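You operate a simulated robot arm through the tools that you are given. There is no shell and no other tool.

The job below is to be done with a simulated robot arm. You get a single attempt, and the scene is never put back.

JOB
Put things in order on the window side worktop. At the end: the cream beaker stands where the white cartridge stood; the grey stone pestle stands where the orange pad stood; the orange pad is on the brown oak board; the purple capsule (marked "COCOA") stands where the grey stone pestle stood; the white cartridge stands where the purple capsule stood; whatever was shut is shut again. Leave all else as you found it, and nothing knocked over.

Only the result counts: the job must be done as asked and must still hold three seconds after the hand-in. Knocking over, shifting, dropping, spilling or breaking anything else fails it.

ROBOT AND FRAMES
A 6-joint arm with a two-finger parallel gripper, fixed in place. Base frame: the origin is on the floor under the middle of its stand, x ahead of it, y to its left, z up; the work surface is at about z = 0.92. Readings come in m, rad, newtons and seconds.
With the tool pointing down near the work surface it reaches from about 0.24 to 0.66 m from the base axis. Its first joint turns from -1.152 to 1.152 rad. Payload 2.9 kg.
The TCP is the grasp point between the finger pads, 0.03 m short of the fingertips. In the tool frame z runs along the fingers and y along their closing line. The gripper opens to 0.11 m. The fingers are 0.02 m wide and 0.01 m thick; the gripper's body (0.048 by 0.112 m) begins 0.055 m behind the TCP.
Orientation is that of the tool frame in the base frame, as a unit quaternion [x, y, z, w]. With the fingers straight down and closing along the base's y, the tool's x points along the base's -x, its y along +y and its z along -z.

CONTROLS
- The arm moves only by the tool step_arm. Its argument "series" is a list that holds one entry, the list of rows, each a list of 7 numbers: the shift along the tool's x, y, z in units of 150 mm (1.0 is 150 mm), then the turn, a rotation vector about the tool's x, y, z in units of 60 degrees (1.0 is 60 degrees), then the closure, from 0 (fully open) to 1 (shut). In form: [[[dx, dy, dz, wx, wy, wz, gripper], ...]]. A call has 1 to 20 rows; each row is the pose to reach, as a shift and turn from the pose commanded when the call began, along the tool's axes at that moment. A call with a number of a shift or a turn outside -1 to 1 is refused whole. A row lasts 0.2 s, in which the tool goes at most 0.05 m and 0.15 rad; a call with a longer step from one row to the next is refused whole, and so is a gripper value outside its range. A pose out of reach is approached as far as the arm can. The call stops where the force on the tool passes 40 N (or 10 N more than at its start, if that is more) or the arm is blocked; 0.2 s more then pass. Each finger travels about 0.108 m/s and halts on what it meets, pressing with about 44 N; the grip force reading is that of the motor and also rises with nothing between the fingers. The clock runs only during rows and for 0.2 s after the last one: add rows that repeat a pose to give the fingers time. The reply holds the time, the measured pose of the TCP, the force on the tool along the base axes, the opening and the grip force, in the units named above and with some noise, with the torque about the TCP (base axes, N m) and any sound that the robot's microphone picked up.
- Cameras (640 x 400 px; columns grow to the right, rows downward): "scene" is fixed at [0.0911, 0.4637, 1.3948]; the picture's right is [-0.45, -0.89, 0.00], its down [-0.52, 0.26, -0.81] and it looks along [0.72, -0.37, -0.59] (base axes); focal length 277 px, centre (320, 200). "wrist" rides on the gripper at [0.072, 0.017, -0.103] in the tool frame; the picture's right is [-0.23, 0.97, 0.00], its down [-0.76, -0.18, -0.62] and it looks along [-0.61, -0.14, 0.78] (tool axes); focal length 222 px, centre (320, 200). There is no depth. A picture from a camera that has moved, and an enlarged one, comes with that camera's place and axes in the base frame and with its lens. The place of the scene camera against the robot may be out by one fixed shift of up to 0.018 m in any direction.
- grab_frame(camera): a new picture of that camera. It takes no simulated time.
- close_up(camera, box): a new picture of the part [left, top, right, bottom] of that camera's present view, enlarged. It takes no simulated time.
- close_job(): hands the job in; it is judged then, once.

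Nothing tells you positions but the pictures and the camera data. Unless the task says otherwise, let go and move clear before handing in.

The tools are called after ">>>" as a command line: name --argument value ..., lists and objects as JSON in quotes. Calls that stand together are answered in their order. step_arm: Moves the arm, as the interface text tells. Its arguments: {"type":"object","properties":{"series":{"type":"array","items":{"type":"array","items":{"type":"array","items":{"type":"number"}}}}},"required":["series"]} The other tools are called the same way: grab_frame (camera) takes a picture; close_up (camera, box) takes an enlarged picture of a part of a camera's view; close_job () hands the job in.

At the start:

```text
t: 0.0
ee_pos: [0.4449, 0.1325, 1.2286]
ee_rot: [0.0, 1.0, 0.0, 0.0]
wrist_force: [0.5, 0.0, 0.3]
ft_torque: [0.0, -0.06, -0.05]
grip_width: 0.1099
grasp_force: 0.0
```

scene: 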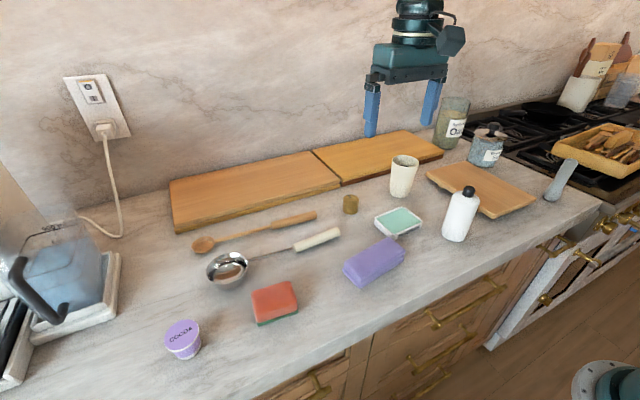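
wrist: 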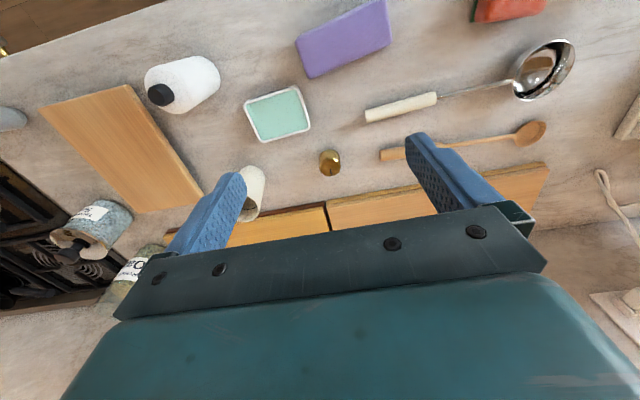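

I see a worktop with two long wooden boards at the back, a smaller board on the right, a purple capsule (COCOA) at the front left, an orange/red pad, a ladle, a spoon, a purple block, a green dish, a white bottle-like cartridge, a cream beaker, and a grey stone pestle by the hob. I'll look closer at each before moving.

>>> close_up --camera "scene" --box '[380, 90, 620, 240]'

>>> close_up --camera "scene" --box '[150, 180, 470, 380]'

>>> close_up --camera "scene" --box '[0, 180, 200, 400]'

>>> close_up --camera "scene" --box '[460, 20, 640, 140]'

>>> close_up --camera "wrist" --box '[0, 0, 320, 200]'

>>> close_up --camera "wrist" --box '[320, 0, 640, 200]'

```text
2.67 times, centred on (500, 165) of scene
camera zoom: at [0.0911, 0.4637, 1.3948], right [-0.45, -0.89, 0.0], down [-0.52, 0.26, -0.81], along [0.72, -0.37, -0.59], focal length 738 px, centre (-160, 293)
```

zoom: 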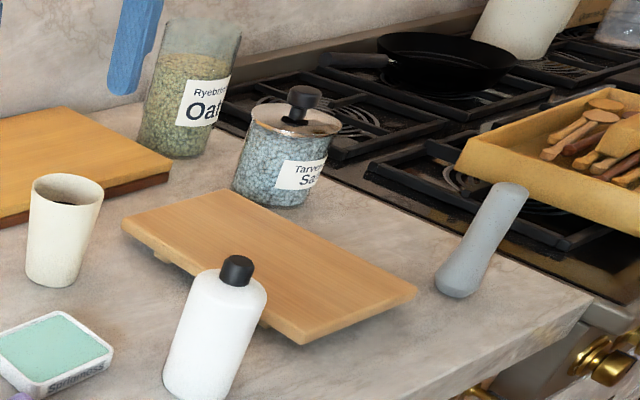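

```text
2.00 times, centred on (310, 280) of scene
camera zoom: at [0.0911, 0.4637, 1.3948], right [-0.45, -0.89, 0.0], down [-0.52, 0.26, -0.81], along [0.72, -0.37, -0.59], focal length 554 px, centre (340, 40)
```

zoom: 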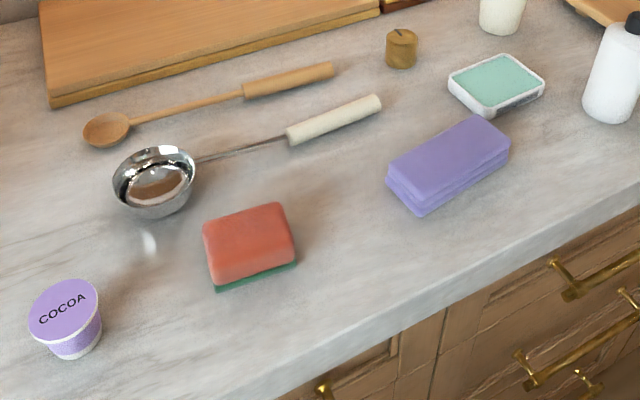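

```text
1.82 times, centred on (100, 290) of scene
camera zoom: at [0.0911, 0.4637, 1.3948], right [-0.45, -0.89, 0.0], down [-0.52, 0.26, -0.81], along [0.72, -0.37, -0.59], focal length 504 px, centre (720, 36)
```

zoom: 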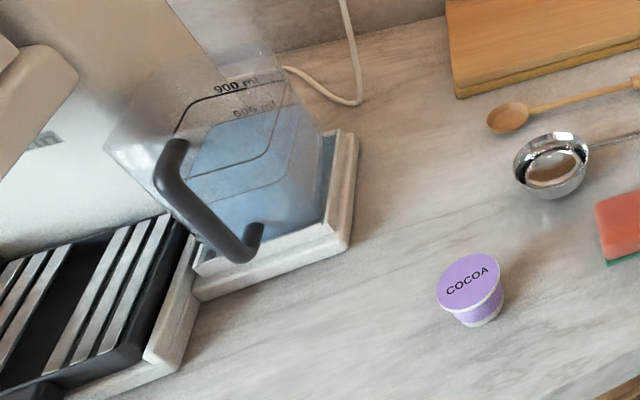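

```text
3.33 times, centred on (550, 80) of scene
camera zoom: at [0.0911, 0.4637, 1.3948], right [-0.45, -0.89, 0.0], down [-0.52, 0.26, -0.81], along [0.72, -0.37, -0.59], focal length 923 px, centre (-447, 600)
```

zoom: 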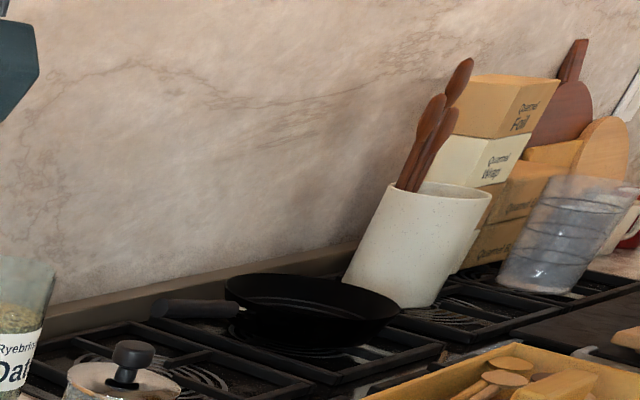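

```text
2.00 times, centred on (160, 100) of wrist
camera zoom: at [0.372, 0.1506, 1.3326], right [0.23, 0.97, 0.0], down [0.76, -0.18, 0.62], along [0.61, -0.14, -0.78], focal length 444 px, centre (640, 400)
```

zoom: 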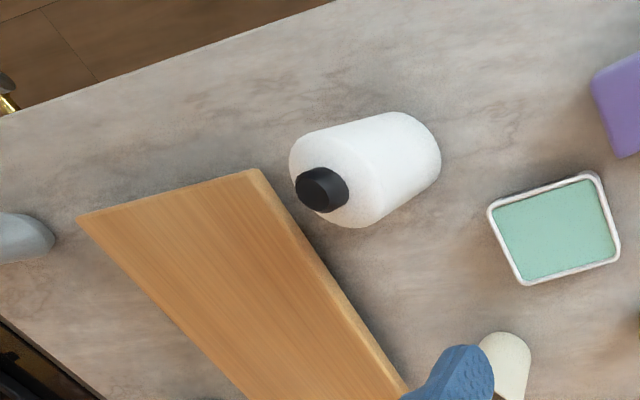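

```text
2.00 times, centred on (480, 100) of wrist
camera zoom: at [0.372, 0.1506, 1.3326], right [0.23, 0.97, 0.0], down [0.76, -0.18, 0.62], along [0.61, -0.14, -0.78], focal length 444 px, centre (0, 400)
```

zoom: 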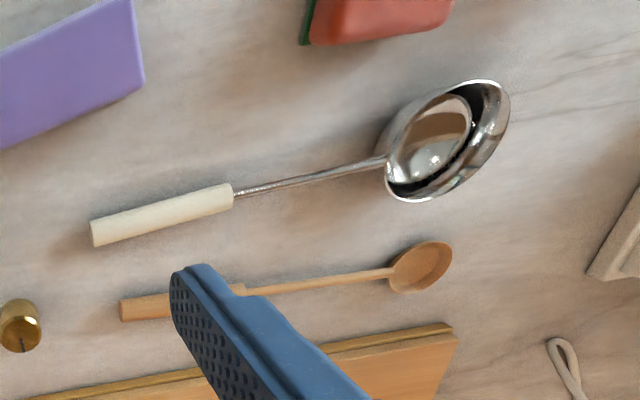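

Everything to be moved is visible: COCOA capsule about (0.39, 0.56), orange pad (0.40, 0.40), pestle (0.38, -0.45), white cartridge (0.39, -0.07), cream beaker (0.59, -0.05). There are three boards, so I look closer at each one to tell which is the brown oak one.

>>> close_up --camera "scene" --box '[160, 120, 460, 240]'

>>> close_up --camera "scene" --box '[300, 120, 460, 220]'

>>> close_up --camera "scene" --box '[410, 140, 560, 240]'

>>> close_up --camera "scene" --box '[220, 260, 340, 340]'

>>> close_up --camera "wrist" --box '[160, 140, 560, 260]'

>>> close_up --camera "scene" --box '[240, 220, 640, 400]'

```text
2.13 times, centred on (310, 180) of scene
camera zoom: at [0.0911, 0.4637, 1.3948], right [-0.45, -0.89, 0.0], down [-0.52, 0.26, -0.81], along [0.72, -0.37, -0.59], focal length 591 px, centre (341, 243)
```

zoom: 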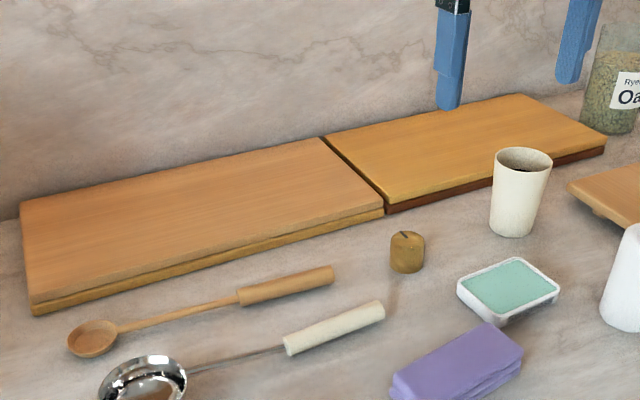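

```text
4.00 times, centred on (380, 170) of scene
camera zoom: at [0.0911, 0.4637, 1.3948], right [-0.45, -0.89, 0.0], down [-0.52, 0.26, -0.81], along [0.72, -0.37, -0.59], focal length 1108 px, centre (80, 320)
```

zoom: 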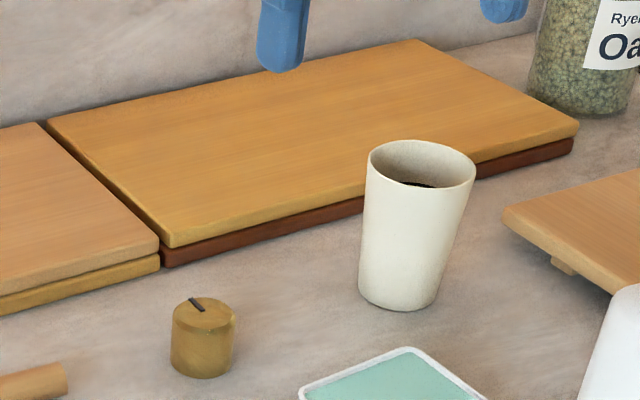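

```text
4.00 times, centred on (485, 190) of scene
camera zoom: at [0.0911, 0.4637, 1.3948], right [-0.45, -0.89, 0.0], down [-0.52, 0.26, -0.81], along [0.72, -0.37, -0.59], focal length 1108 px, centre (-340, 240)
```

zoom: 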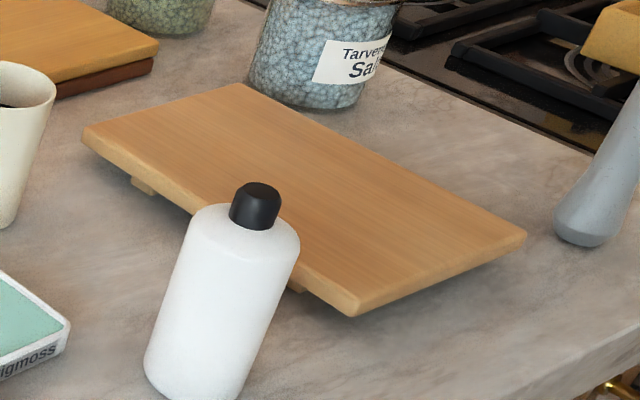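

```text
5.00 times, centred on (280, 300) of scene
camera zoom: at [0.0911, 0.4637, 1.3948], right [-0.45, -0.89, 0.0], down [-0.52, 0.26, -0.81], along [0.72, -0.37, -0.59], focal length 1385 px, centre (520, -300)
```

zoom: 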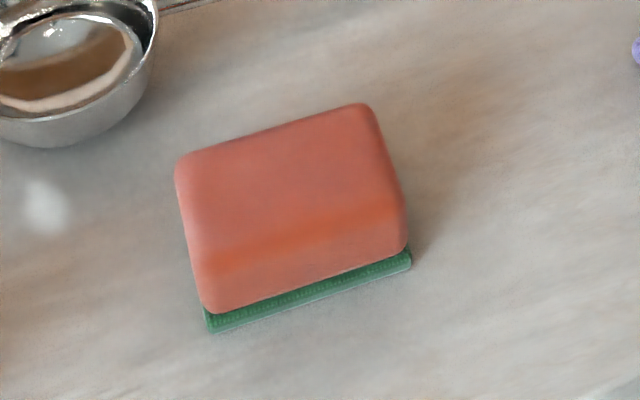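

```text
1.60 times, centred on (360, 200) of wrist
camera zoom: at [0.372, 0.1506, 1.3326], right [0.23, 0.97, 0.0], down [0.76, -0.18, 0.62], along [0.61, -0.14, -0.78], focal length 355 px, centre (256, 200)
```

zoom: 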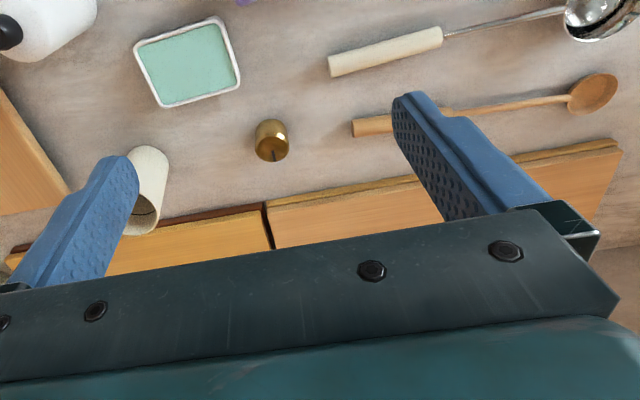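

```text
1.60 times, centred on (440, 310) of scene
camera zoom: at [0.0911, 0.4637, 1.3948], right [-0.45, -0.89, 0.0], down [-0.52, 0.26, -0.81], along [0.72, -0.37, -0.59], focal length 443 px, centre (128, 24)
```

zoom: 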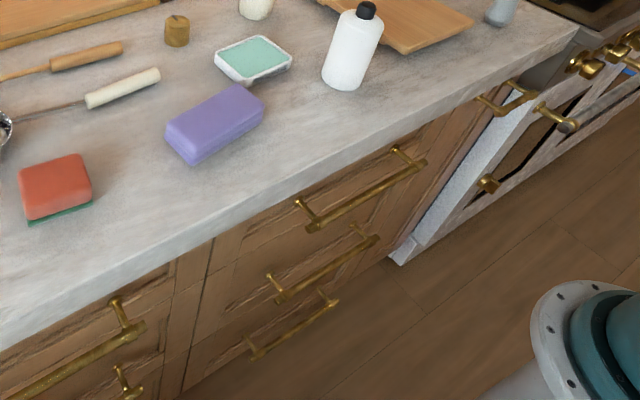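

The reachable footed board at the right front, near (0.49, -0.26), is brown oak. The two stacks at the back are beyond the arm's reach, and one of them has a golden top. The orange pad goes first, so I move the wrist camera over it to measure it precisely.

>>> step_arm --series '[[[0.04, 0.225, 0.083, 0, 0, 0, 0], [0.08, 0.45, 0.167, 0, 0, 0, 0], [0.12, 0.675, 0.25, 0, 0, 0, 0], [0.16, 0.9, 0.333, 0, 0, 0, 0]]]'

>>> step_arm --series '[[[0.04, 0.225, 0.083, 0, 0, 0, 0], [0.08, 0.45, 0.167, 0, 0, 0, 0], [0.12, 0.675, 0.25, 0, 0, 0, 0], [0.16, 0.9, 0.333, 0, 0, 0, 0], [0.16, 0.9, 0.333, 0, 0, 0, 0]]]'

>>> grab_frame --camera "wrist"

>>> grab_frame --camera "scene"

```text
t: 1.0
ee_pos: [0.4203, 0.2671, 1.1777]
ee_rot: [0.0, 1.0, -0.001, 0.0]
wrist_force: [0.0, 0.2, 0.0]
ft_torque: [-0.04, 0.03, 0.0]
grip_width: 0.1099
grasp_force: 0.0
```

```text
t: 2.2
ee_pos: [0.3977, 0.4028, 1.1331]
ee_rot: [0.0, 1.0, 0.002, 0.0]
wrist_force: [0.2, 1.0, 0.2]
ft_torque: [0.03, -0.02, 0.03]
grip_width: 0.1101
grasp_force: 0.1
```

```text
taken
camera wrist: at [0.3246, 0.4199, 1.237], right [0.23, 0.97, 0.0], down [0.76, -0.18, 0.62], along [0.61, -0.14, -0.78], focal length 222 px, centre (320, 200)
```

wrist: 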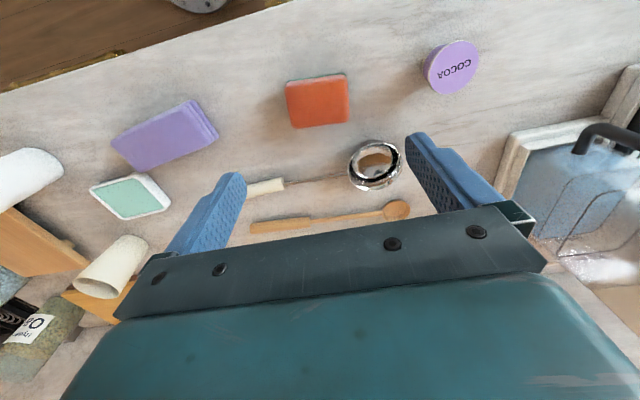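

```text
taken
```

scene: 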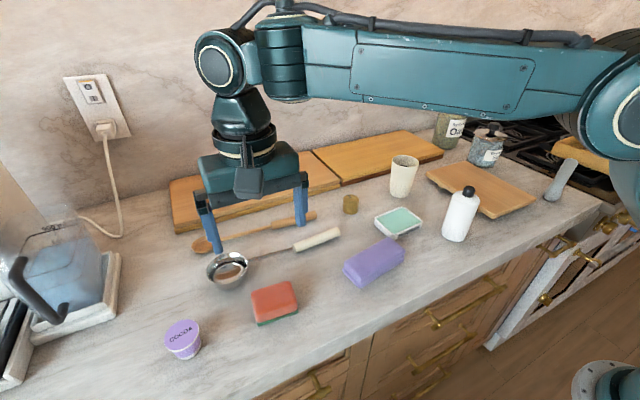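

The wrist view gives a clear look at the pad and the capsule. I enlarge both to measure them.

>>> close_up --camera "wrist" --box '[260, 50, 380, 150]'

>>> close_up --camera "wrist" --box '[390, 20, 510, 120]'

```text
4.00 times, centred on (320, 100) of wrist
camera zoom: at [0.3246, 0.4199, 1.237], right [0.23, 0.97, 0.0], down [0.76, -0.18, 0.62], along [0.61, -0.14, -0.78], focal length 888 px, centre (320, 600)
```

zoom: 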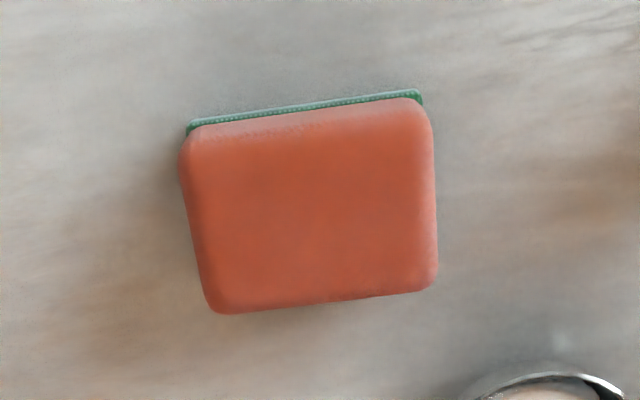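

```text
4.00 times, centred on (450, 70) of wrist
camera zoom: at [0.3246, 0.4199, 1.237], right [0.23, 0.97, 0.0], down [0.76, -0.18, 0.62], along [0.61, -0.14, -0.78], focal length 888 px, centre (-200, 720)
```

zoom: 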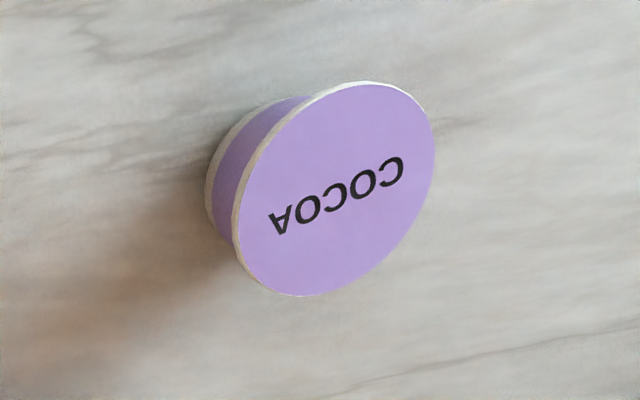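

The pad's centre is at about (0.402, 0.400). Its long side is about 75 mm, running 6° off the y axis, and the capsule is at about (0.395, 0.552). I turn the gripper to match the pad and hold for a moment to check how steady the pose is.

>>> step_arm --series '[[[-0.02, -0.01, 0.1, 0, 0, 0.0517, 0], [-0.03, -0.02, 0.3, 0, 0, 0.1033, 0], [-0.03, -0.02, 0.5, 0, 0, 0.1033, 0], [-0.03, -0.02, 0.5, 0, 0, 0.1033, 0]]]'

>>> grab_frame --camera "wrist"

```text
t: 3.2
ee_pos: [0.4008, 0.3999, 1.0548]
ee_rot: [0.054, 0.999, 0.001, 0.001]
wrist_force: [0.4, 0.6, 0.1]
ft_torque: [-0.01, -0.02, 0.0]
grip_width: 0.1098
grasp_force: 0.0
```

```text
taken
camera wrist: at [0.3303, 0.4251, 1.1584], right [0.33, 0.94, 0.0], down [0.74, -0.26, 0.62], along [0.59, -0.21, -0.78], focal length 222 px, centre (320, 200)
```

wrist: 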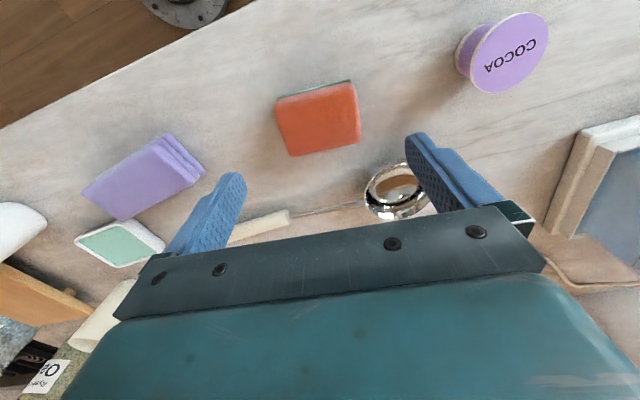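

>>> close_up --camera "wrist" --box '[260, 60, 380, 160]'

>>> close_up --camera "wrist" --box '[440, 0, 560, 100]'

```text
4.00 times, centred on (320, 110) of wrist
camera zoom: at [0.3303, 0.4251, 1.1584], right [0.33, 0.94, 0.0], down [0.74, -0.26, 0.62], along [0.59, -0.21, -0.78], focal length 888 px, centre (320, 560)
```

zoom: 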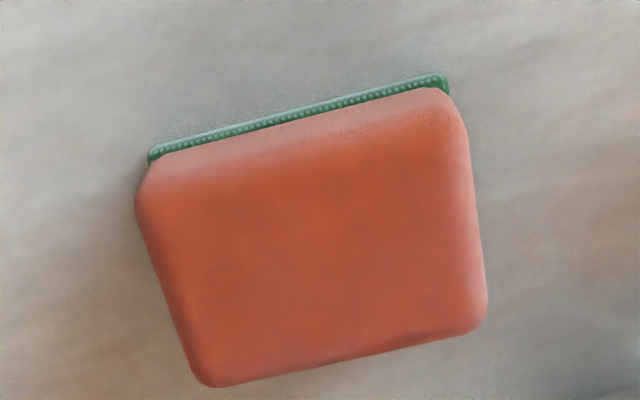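

```text
4.00 times, centred on (500, 50) of wrist
camera zoom: at [0.3303, 0.4251, 1.1584], right [0.33, 0.94, 0.0], down [0.74, -0.26, 0.62], along [0.59, -0.21, -0.78], focal length 888 px, centre (-400, 800)
```

zoom: 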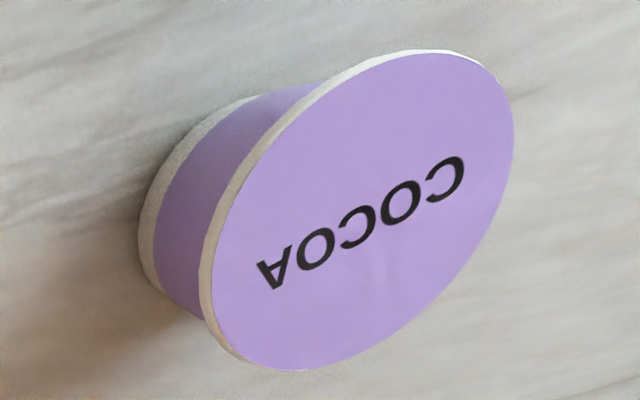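

Both views agree: pad centre (0.4025, 0.400), top at about z = 0.955. I go down around it with the fingers open.

>>> step_arm --series '[[[-0.008, 0.002, 0.2, 0, 0, 0, 0], [-0.008, 0.002, 0.4, 0, 0, 0, 0], [-0.008, 0.002, 0.55, 0, 0, 0, 0], [-0.008, 0.002, 0.64, 0, 0, 0, 0], [-0.008, 0.002, 0.64, 0, 0, 0, 0]]]'

>>> grab_frame --camera "wrist"

```text
t: 4.4
ee_pos: [0.403, 0.4018, 0.9575]
ee_rot: [0.055, 0.998, 0.0, 0.0]
wrist_force: [-0.8, 0.4, -0.1]
ft_torque: [0.02, 0.01, 0.0]
grip_width: 0.1099
grasp_force: 0.1
```

```text
taken
camera wrist: at [0.3316, 0.4267, 1.0623], right [0.33, 0.94, 0.0], down [0.74, -0.26, 0.62], along [0.59, -0.21, -0.78], focal length 222 px, centre (320, 200)
```

wrist: 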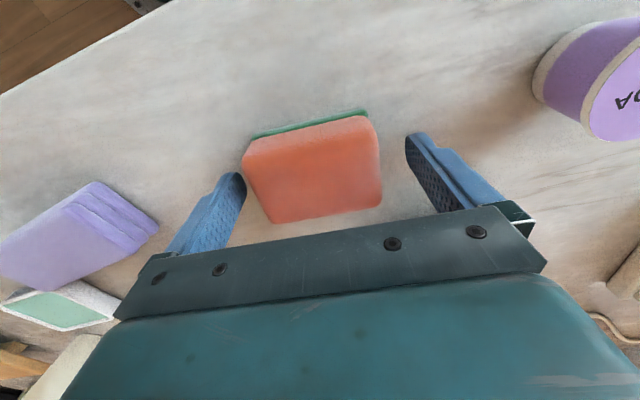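

The pad sits nicely between the fingers, clear of everything else. I close on it and lift slightly.

>>> step_arm --series '[[[0, 0, 0, 0, 0, 0, 0.3], [0, 0, 0, 0, 0, 0, 0.6], [0, 0, 0, 0, 0, 0, 1], [0, 0, 0, 0, 0, 0, 1], [0, 0, 0, 0, 0, 0, 1]]]'

>>> step_arm --series '[[[0, 0, -0.1, 0, 0, 0, 1], [0, 0, -0.3, 0, 0, 0, 1], [0, 0, -0.6, 0, 0, 0, 1], [0, 0, -0.9, 0, 0, 0, 1], [0, 0, -0.9, 0, 0, 0, 1]]]'

>>> grab_frame --camera "wrist"

```text
t: 5.6
ee_pos: [0.4011, 0.4027, 0.9587]
ee_rot: [0.054, 0.999, 0.0, -0.001]
wrist_force: [-0.5, -0.3, 0.2]
ft_torque: [-0.01, -0.01, -0.02]
grip_width: 0.0737
grasp_force: 44.0
```

```text
t: 6.8
ee_pos: [0.4, 0.402, 1.0982]
ee_rot: [0.054, 0.999, 0.0, 0.0]
wrist_force: [-0.3, 0.6, -1.4]
ft_torque: [0.01, -0.02, -0.02]
grip_width: 0.074
grasp_force: 44.0
```

```text
taken
camera wrist: at [0.3308, 0.4264, 1.201], right [0.33, 0.94, 0.0], down [0.74, -0.26, 0.62], along [0.59, -0.21, -0.78], focal length 222 px, centre (320, 200)
```

wrist: 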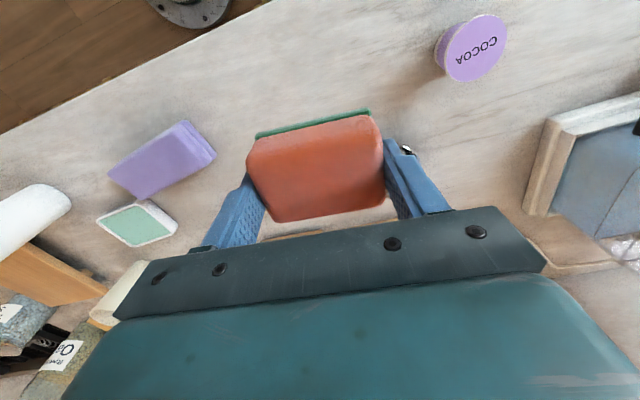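

The pad is held firmly. I raise it, square up the gripper and carry it over to the brown oak board.

>>> step_arm --series '[[[0, 0, -0.15, 0, 0, -0.0517, 1], [0, 0, -0.35, 0, 0, -0.1033, 1], [0, 0, -0.35, 0, 0, -0.1033, 1]]]'

>>> step_arm --series '[[[-0.04, -0.297, 0, 0, 0, 0, 1], [-0.08, -0.595, 0, 0, 0, 0, 1], [-0.119, -0.892, 0, 0, 0, 0, 1]]]'

>>> step_arm --series '[[[-0.04, -0.297, 0, 0, 0, 0, 1], [-0.08, -0.595, 0, 0, 0, 0, 1], [-0.119, -0.892, 0, 0, 0, 0, 1]]]'

>>> step_arm --series '[[[-0.04, -0.297, 0, 0, 0, 0, 1], [-0.08, -0.595, 0, 0, 0, 0, 1], [-0.119, -0.892, 0, 0, 0, 0, 1]]]'

>>> step_arm --series '[[[-0.04, -0.297, 0, 0, 0, 0, 1], [-0.08, -0.595, 0, 0, 0, 0, 1], [-0.119, -0.892, 0, 0, 0, 0, 1], [-0.119, -0.892, 0, 0, 0, 0, 1]]]'

>>> grab_frame --camera "wrist"

>>> grab_frame --camera "scene"

```text
t: 7.6
ee_pos: [0.4021, 0.4003, 1.1476]
ee_rot: [0.0, 1.0, 0.0, 0.0]
wrist_force: [0.0, 0.2, -0.9]
ft_torque: [-0.01, -0.03, -0.01]
grip_width: 0.0739
grasp_force: 43.9
```

```text
t: 8.4
ee_pos: [0.4217, 0.2678, 1.1458]
ee_rot: [0.0, 1.0, 0.002, 0.0]
wrist_force: [0.4, -0.2, -0.8]
ft_torque: [0.03, 0.03, -0.02]
grip_width: 0.0741
grasp_force: 43.9
```

```text
t: 9.2
ee_pos: [0.4381, 0.1337, 1.1461]
ee_rot: [0.0, 1.0, 0.001, 0.0]
wrist_force: [0.2, 0.0, -0.3]
ft_torque: [0.03, -0.02, -0.01]
grip_width: 0.074
grasp_force: 43.8
```

```text
t: 10.0
ee_pos: [0.4536, -0.0019, 1.1486]
ee_rot: [-0.001, 1.0, 0.001, -0.001]
wrist_force: [0.1, -0.3, -0.6]
ft_torque: [0.01, 0.01, 0.0]
grip_width: 0.0739
grasp_force: 43.8
```

```text
t: 11.0
ee_pos: [0.4724, -0.1355, 1.1481]
ee_rot: [0.0, 1.0, 0.0, 0.001]
wrist_force: [0.5, 0.2, -0.3]
ft_torque: [0.0, 0.01, -0.01]
grip_width: 0.0738
grasp_force: 43.8
```

```text
taken
camera wrist: at [0.4003, -0.1188, 1.2514], right [0.23, 0.97, 0.0], down [0.76, -0.18, 0.62], along [0.61, -0.14, -0.78], focal length 222 px, centre (320, 200)
```

wrist: 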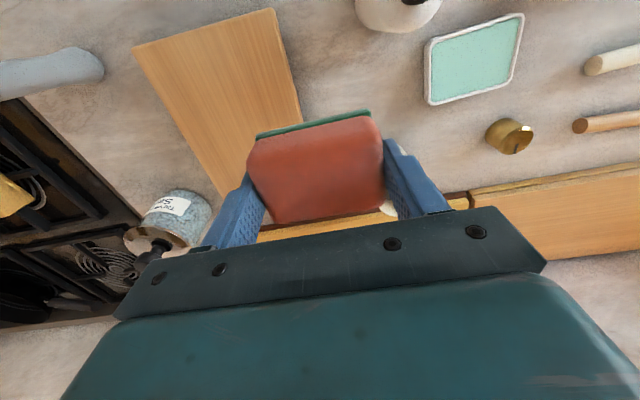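

```text
taken
```

scene: 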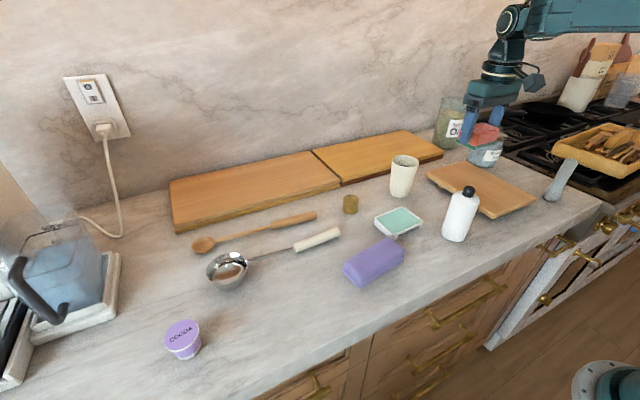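

The board lies just ahead to the right. I move above its middle and look again.

>>> step_arm --series '[[[-0.03, -0.267, 0.1, 0, 0, 0, 1], [-0.06, -0.533, 0.2, 0, 0, 0, 1], [-0.09, -0.79, 0.3, 0, 0, 0, 1], [-0.09, -0.79, 0.3, 0, 0, 0, 1]]]'

>>> grab_frame --camera "wrist"

>>> grab_frame --camera "scene"

>>> close_up --camera "scene" --box '[410, 110, 590, 240]'

```text
t: 12.0
ee_pos: [0.4857, -0.2547, 1.1025]
ee_rot: [0.0, 1.0, 0.0, 0.0]
wrist_force: [-0.6, 0.3, 0.3]
ft_torque: [-0.01, -0.02, 0.0]
grip_width: 0.0739
grasp_force: 44.2
```

```text
taken
camera wrist: at [0.4146, -0.2373, 1.2054], right [0.23, 0.97, 0.0], down [0.76, -0.18, 0.62], along [0.61, -0.14, -0.78], focal length 222 px, centre (320, 200)
```

wrist: 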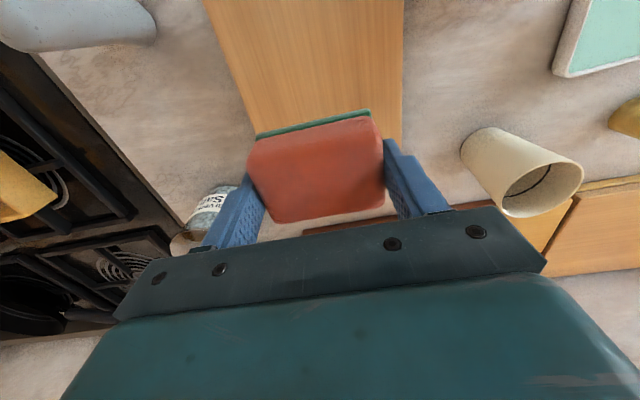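

```text
taken
```

scene: 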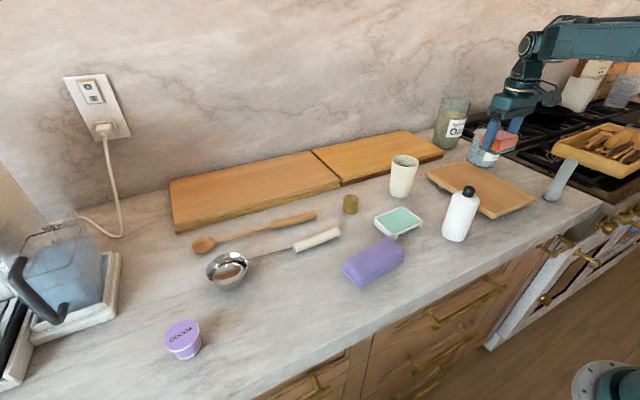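

```text
3.08 times, centred on (500, 175) of scene
camera zoom: at [0.0912, 0.4637, 1.3948], right [-0.45, -0.89, 0.0], down [-0.52, 0.26, -0.81], along [0.72, -0.37, -0.59], focal length 852 px, centre (-234, 277)
```

zoom: 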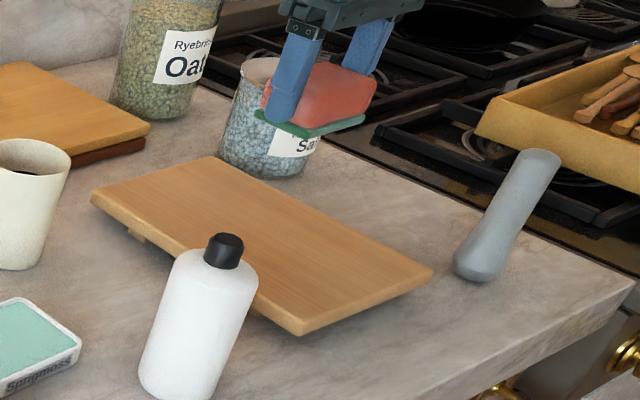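

The pad is above the middle of the board. I lower it gently, watching the force for contact.

>>> step_arm --series '[[[0, 0, 0.2, 0, 0, 0, 1], [0, 0, 0.4, 0, 0, 0, 1], [0, 0, 0.58, 0, 0, 0, 1], [0, 0, 0.65, 0, 0, 0, 1], [0, 0, 0.65, 0, 0, 0, 1]]]'

>>> close_up --camera "scene" --box '[430, 110, 580, 220]'

>>> grab_frame --camera "wrist"

```text
t: 13.2
ee_pos: [0.4864, -0.253, 1.0026]
ee_rot: [0.0, 1.0, 0.0, 0.001]
wrist_force: [-0.2, 0.0, -0.2]
ft_torque: [0.02, -0.01, 0.01]
grip_width: 0.0739
grasp_force: 43.3
```

```text
3.64 times, centred on (505, 165) of scene
camera zoom: at [0.0911, 0.4637, 1.3948], right [-0.45, -0.89, 0.0], down [-0.52, 0.26, -0.81], along [0.72, -0.37, -0.59], focal length 1007 px, centre (-353, 327)
```

zoom: 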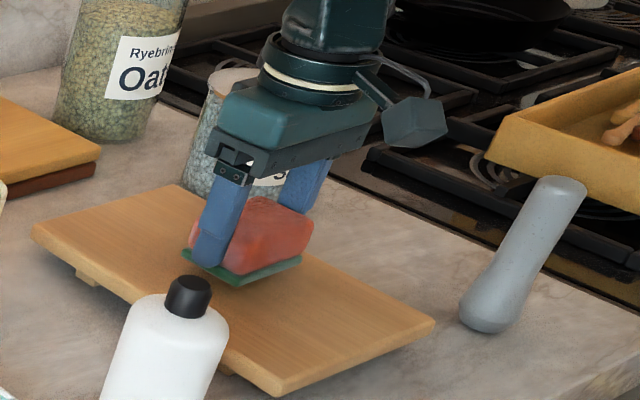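

```text
taken
camera wrist: at [0.413, -0.2358, 1.1057], right [0.23, 0.97, 0.0], down [0.76, -0.18, 0.62], along [0.61, -0.14, -0.78], focal length 222 px, centre (320, 200)
```

wrist: 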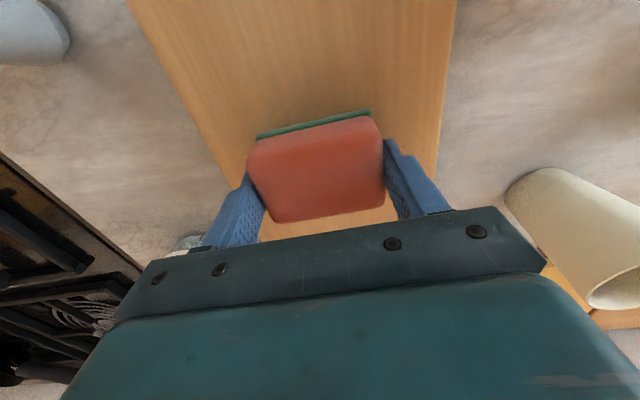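

>>> step_arm --series '[[[0, 0, 0.02, 0, 0, 0, 1], [0, 0, 0.04, 0, 0, 0, 1], [0, 0, 0.06, 0, 0, 0, 1], [0, 0, 0.06, 0, 0, 0, 1]]]'

>>> step_arm --series '[[[0, 0, 0.013, 0, 0, 0, 1], [0, 0, 0.026, 0, 0, 0, 1], [0, 0, 0.026, 0, 0, 0, 1]]]'

>>> close_up --camera "scene" --box '[450, 140, 530, 200]'

```text
t: 14.2
ee_pos: [0.4877, -0.2521, 0.9942]
ee_rot: [0.0, 1.0, 0.0, 0.0]
wrist_force: [0.2, 0.3, -1.0]
ft_torque: [0.03, -0.01, 0.02]
grip_width: 0.0739
grasp_force: 44.2
```

```text
t: 15.0
ee_pos: [0.487, -0.2528, 0.9898]
ee_rot: [0.001, 1.0, 0.001, 0.001]
wrist_force: [-1.8, -1.5, 9.0]
ft_torque: [-0.02, 0.21, -0.01]
grip_width: 0.0741
grasp_force: 43.8
```

```text
6.67 times, centred on (490, 170) of scene
camera zoom: at [0.0909, 0.4637, 1.3948], right [-0.45, -0.89, 0.0], down [-0.52, 0.26, -0.81], along [0.72, -0.37, -0.59], focal length 1846 px, centre (-813, 400)
```

zoom: 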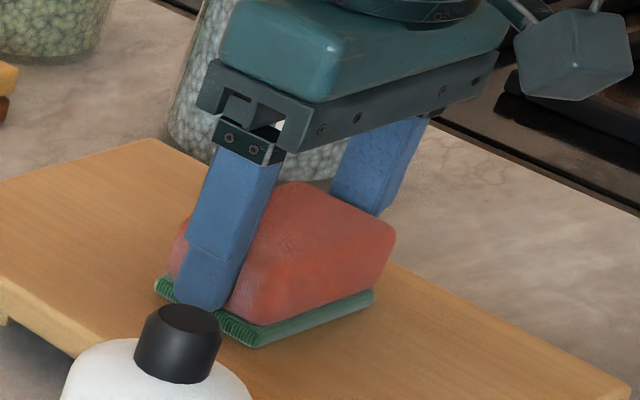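

There's light contact (9 N), so the pad rests on the board. I open the fingers and rise straight up.

>>> step_arm --series '[[[0, 0, 0, 0, 0, 0, 0.3], [0, 0, 0, 0, 0, 0, 0.1], [0, 0, 0, 0, 0, 0, 0], [0, 0, 0, 0, 0, 0, 0]]]'

>>> step_arm --series '[[[0, 0, -0.1, 0, 0, 0, 0], [0, 0, -0.3, 0, 0, 0, 0], [0, 0, -0.6, 0, 0, 0, 0], [0, 0, -0.9, 0, 0, 0, 0], [0, 0, -0.9, 0, 0, 0, 0]]]'

>>> grab_frame --camera "scene"

>>> grab_frame --camera "wrist"

```text
t: 16.0
ee_pos: [0.4873, -0.2511, 0.9892]
ee_rot: [0.0, 1.0, 0.0, 0.0]
wrist_force: [0.0, 0.2, -1.2]
ft_torque: [-0.01, 0.0, -0.01]
grip_width: 0.11
grasp_force: 0.2
```

```text
t: 17.2
ee_pos: [0.488, -0.2509, 1.1224]
ee_rot: [0.0, 1.0, 0.0, 0.0]
wrist_force: [-0.8, 0.7, -0.3]
ft_torque: [0.01, 0.01, 0.0]
grip_width: 0.1102
grasp_force: 0.1
```

```text
taken
```

scene: 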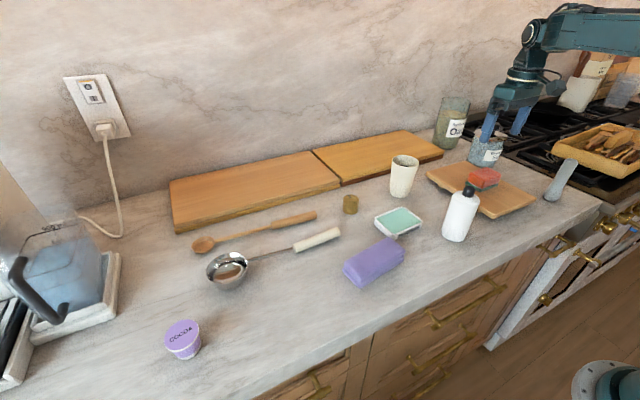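

```text
taken
camera wrist: at [0.415, -0.2344, 1.2269], right [0.23, 0.97, 0.0], down [0.76, -0.18, 0.62], along [0.61, -0.14, -0.78], focal length 222 px, centre (320, 200)
```

wrist: 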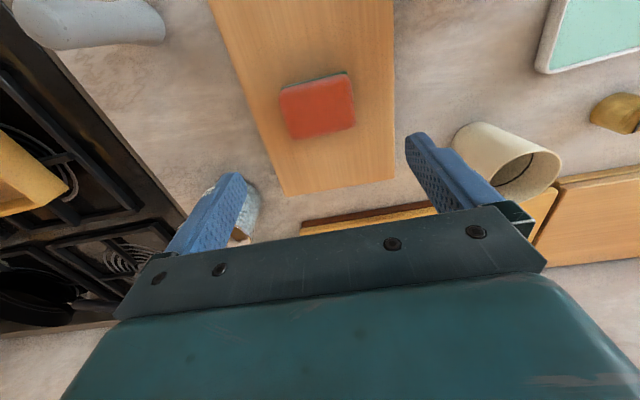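

The pad lies on the board, with nothing else disturbed. Next is the grey pestle, so I go above it to measure.

>>> step_arm --series '[[[0.1, -0.15, -0.13, 0, 0, 0, 0], [0.2, -0.32, -0.26, 0, 0, 0, 0], [0.42, -0.63, -0.26, 0, 0, 0, 0]]]'

>>> step_arm --series '[[[0.14, -0.21, -0.1, 0, 0, 0, 0], [0.28, -0.42, -0.2, 0, 0, 0, 0], [0.43, -0.63, -0.26, 0, 0, 0, 0], [0.43, -0.63, -0.26, 0, 0, 0, 0]]]'

>>> grab_frame --camera "wrist"

```text
refused: row 3 steps farther than a row can; nothing moved
```

```text
t: 18.2
ee_pos: [0.4256, -0.3503, 1.1649]
ee_rot: [0.0, 1.0, 0.001, 0.001]
wrist_force: [0.0, -0.2, 0.2]
ft_torque: [0.0, -0.02, 0.0]
grip_width: 0.1098
grasp_force: 0.0
```

```text
taken
camera wrist: at [0.3528, -0.3317, 1.268], right [0.23, 0.97, 0.0], down [0.76, -0.18, 0.62], along [0.61, -0.14, -0.78], focal length 222 px, centre (320, 200)
```

wrist: 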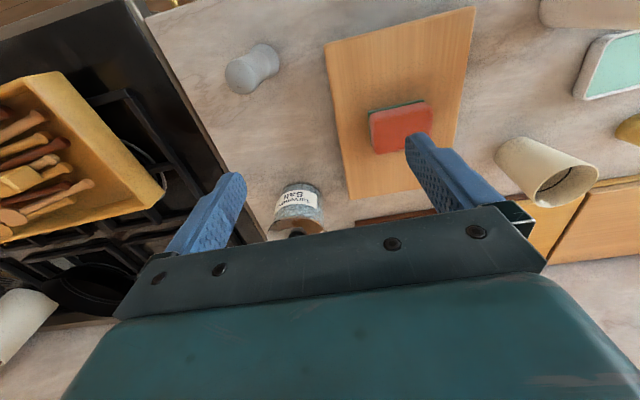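

>>> close_up --camera "wrist" --box '[200, 20, 320, 120]'

>>> close_up --camera "scene" --box '[520, 140, 620, 220]'

```text
4.00 times, centred on (260, 70) of wrist
camera zoom: at [0.3528, -0.3317, 1.268], right [0.23, 0.97, 0.0], down [0.76, -0.18, 0.62], along [0.61, -0.14, -0.78], focal length 888 px, centre (560, 720)
```

zoom: 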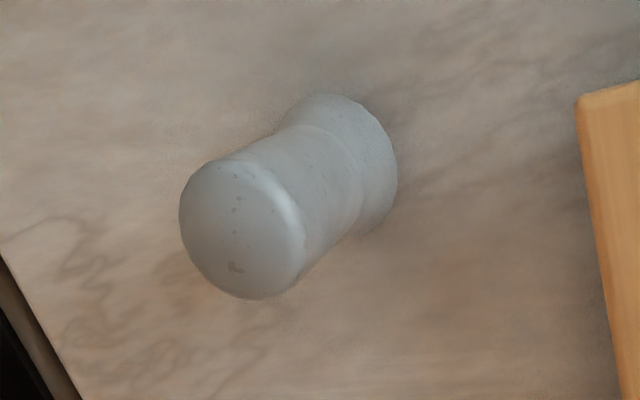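

```text
5.00 times, centred on (570, 180) of scene
camera zoom: at [0.0911, 0.4637, 1.3948], right [-0.45, -0.89, 0.0], down [-0.52, 0.26, -0.81], along [0.72, -0.37, -0.59], focal length 1385 px, centre (-930, 300)
```

zoom: 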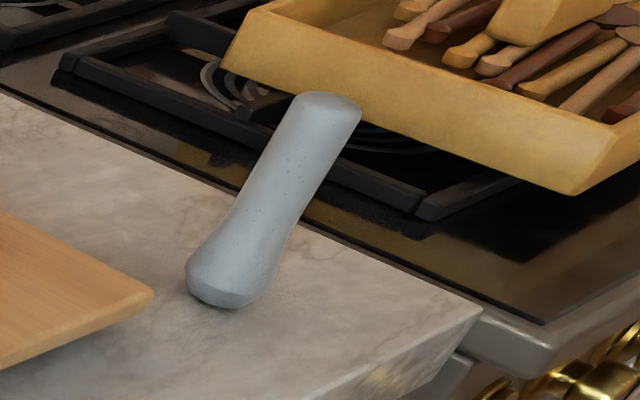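

Measured from the wrist, the pestle stands at about (0.374, -0.412), with its top at z ≈ 1.04 and a shaft about 30 mm thick. I line up above it and look again.

>>> step_arm --series '[[[0.17, -0.21, 0, 0, 0, 0, 0], [0.34, -0.417, 0, 0, 0, 0, 0], [0.34, -0.417, 0.2, 0, 0, 0, 0], [0.34, -0.417, 0.2, 0, 0, 0, 0]]]'

>>> grab_frame --camera "wrist"

>>> close_up --camera "wrist" --box '[260, 50, 380, 150]'

```text
t: 19.2
ee_pos: [0.3699, -0.4122, 1.1331]
ee_rot: [0.0, 1.0, 0.001, 0.0]
wrist_force: [1.0, 0.4, -0.7]
ft_torque: [0.03, 0.04, -0.03]
grip_width: 0.1098
grasp_force: 0.0
```

```text
taken
camera wrist: at [0.2971, -0.3943, 1.2369], right [0.23, 0.97, 0.0], down [0.76, -0.18, 0.62], along [0.61, -0.14, -0.78], focal length 222 px, centre (320, 200)
```

wrist: 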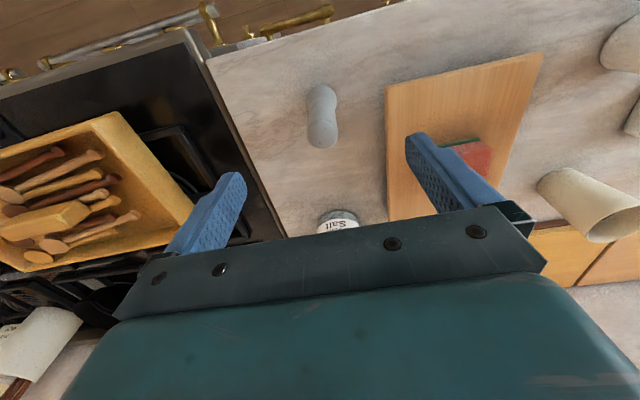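

```text
4.00 times, centred on (320, 100) of wrist
camera zoom: at [0.2971, -0.3943, 1.2369], right [0.23, 0.97, 0.0], down [0.76, -0.18, 0.62], along [0.61, -0.14, -0.78], focal length 888 px, centre (320, 600)
```

zoom: 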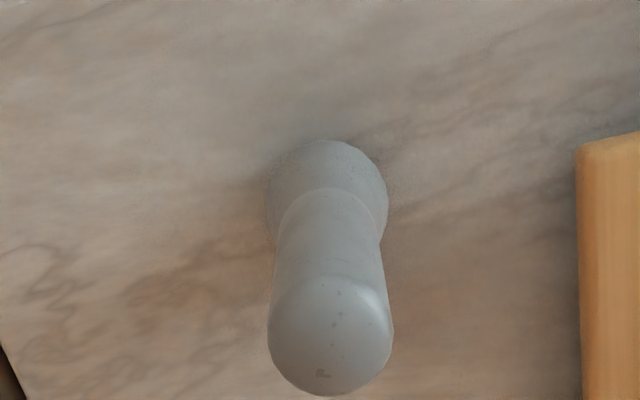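

The pestle is now directly below, at (0.374, -0.4105). I descend around its shaft.

>>> step_arm --series '[[[-0.03, 0.008, 0.1, 0, 0, 0, 0], [-0.03, 0.008, 0.4, 0, 0, 0, 0], [-0.03, 0.008, 0.65, 0, 0, 0, 0], [-0.03, 0.008, 0.88, 0, 0, 0, 0], [-0.03, 0.008, 0.88, 0, 0, 0, 0]]]'

>>> grab_frame --camera "wrist"

>>> close_up --camera "scene" --box '[500, 100, 640, 220]'

```text
t: 20.4
ee_pos: [0.3781, -0.407, 1.0002]
ee_rot: [0.0, 1.0, 0.0, 0.0]
wrist_force: [0.4, -0.7, -0.5]
ft_torque: [0.01, -0.01, 0.01]
grip_width: 0.11
grasp_force: 0.2
```

```text
taken
camera wrist: at [0.3049, -0.3898, 1.1045], right [0.23, 0.97, 0.0], down [0.76, -0.18, 0.62], along [0.61, -0.14, -0.78], focal length 222 px, centre (320, 200)
```

wrist: 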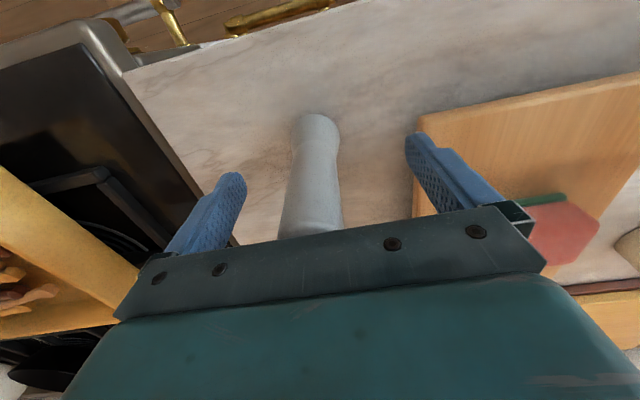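

```text
3.33 times, centred on (570, 160) of scene
camera zoom: at [0.0911, 0.4637, 1.3948], right [-0.45, -0.89, 0.0], down [-0.52, 0.26, -0.81], along [0.72, -0.37, -0.59], focal length 923 px, centre (-513, 333)
```

zoom: 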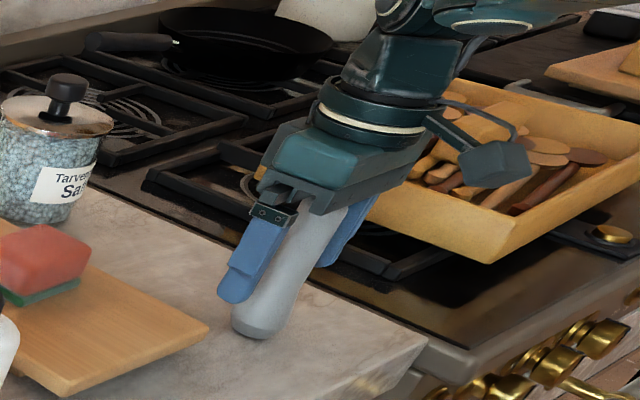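

The pestle is about 4 mm off-centre between the fingers, so I correct that before closing.

>>> step_arm --series '[[[0.022, -0.025, 0, 0, 0, 0, 0], [0.022, -0.025, 0, 0, 0, 0, 0]]]'

>>> close_up --camera "wrist" --box '[220, 80, 420, 240]'

```text
t: 21.0
ee_pos: [0.3732, -0.4121, 1.0012]
ee_rot: [0.0, 1.0, 0.001, -0.001]
wrist_force: [0.6, 0.1, -0.3]
ft_torque: [-0.01, -0.03, 0.03]
grip_width: 0.1099
grasp_force: 0.0
```

```text
2.50 times, centred on (320, 160) of wrist
camera zoom: at [0.3009, -0.3944, 1.1046], right [0.23, 0.97, 0.0], down [0.76, -0.18, 0.62], along [0.61, -0.14, -0.78], focal length 555 px, centre (320, 300)
```

zoom: 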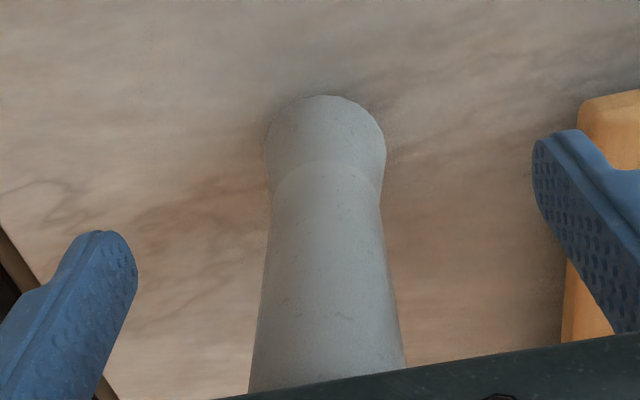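

It's centred now. I close on the shaft and then lift gently.

>>> step_arm --series '[[[0, 0, 0, 0, 0, 0, 0.3], [0, 0, 0, 0, 0, 0, 0.6], [0, 0, 0, 0, 0, 0, 1], [0, 0, 0, 0, 0, 0, 1], [0, 0, 0, 0, 0, 0, 1], [0, 0, 0, 0, 0, 0, 1]]]'

>>> step_arm --series '[[[0, 0, -0.03, 0, 0, 0, 1], [0, 0, -0.1, 0, 0, 0, 1], [0, 0, -0.3, 0, 0, 0, 1], [0, 0, -0.6, 0, 0, 0, 1], [0, 0, -0.9, 0, 0, 0, 1], [0, 0, -0.9, 0, 0, 0, 1]]]'

>>> grab_frame --camera "wrist"

>>> grab_frame --camera "scene"

```text
t: 22.4
ee_pos: [0.3733, -0.4113, 1.0008]
ee_rot: [0.0, 1.0, 0.0, 0.001]
wrist_force: [-0.1, 0.6, -0.7]
ft_torque: [0.11, 0.04, -0.05]
grip_width: 0.0278
grasp_force: 44.2
```

```text
t: 23.8
ee_pos: [0.3738, -0.4139, 1.1367]
ee_rot: [0.0, 1.0, 0.001, 0.0]
wrist_force: [0.3, -0.1, -3.2]
ft_torque: [0.05, -0.01, 0.01]
grip_width: 0.0277
grasp_force: 44.2
```

```text
taken
camera wrist: at [0.3008, -0.3962, 1.2403], right [0.23, 0.97, 0.0], down [0.76, -0.18, 0.62], along [0.61, -0.14, -0.78], focal length 222 px, centre (320, 200)
```

wrist: 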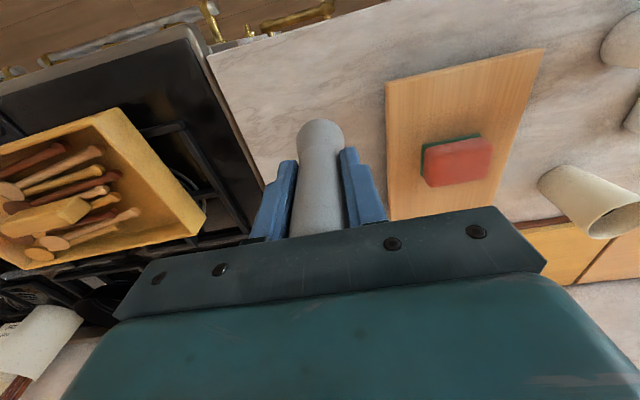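

```text
taken
```

scene: 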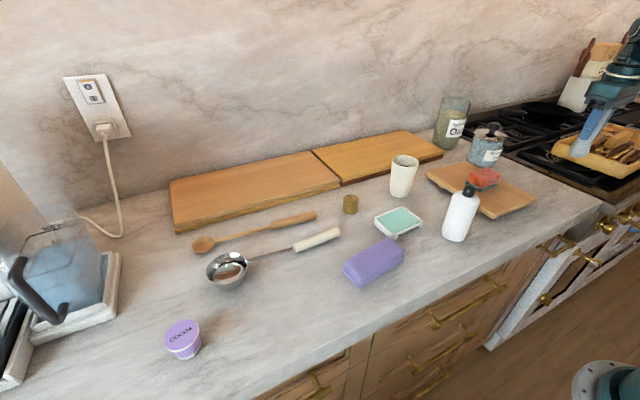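

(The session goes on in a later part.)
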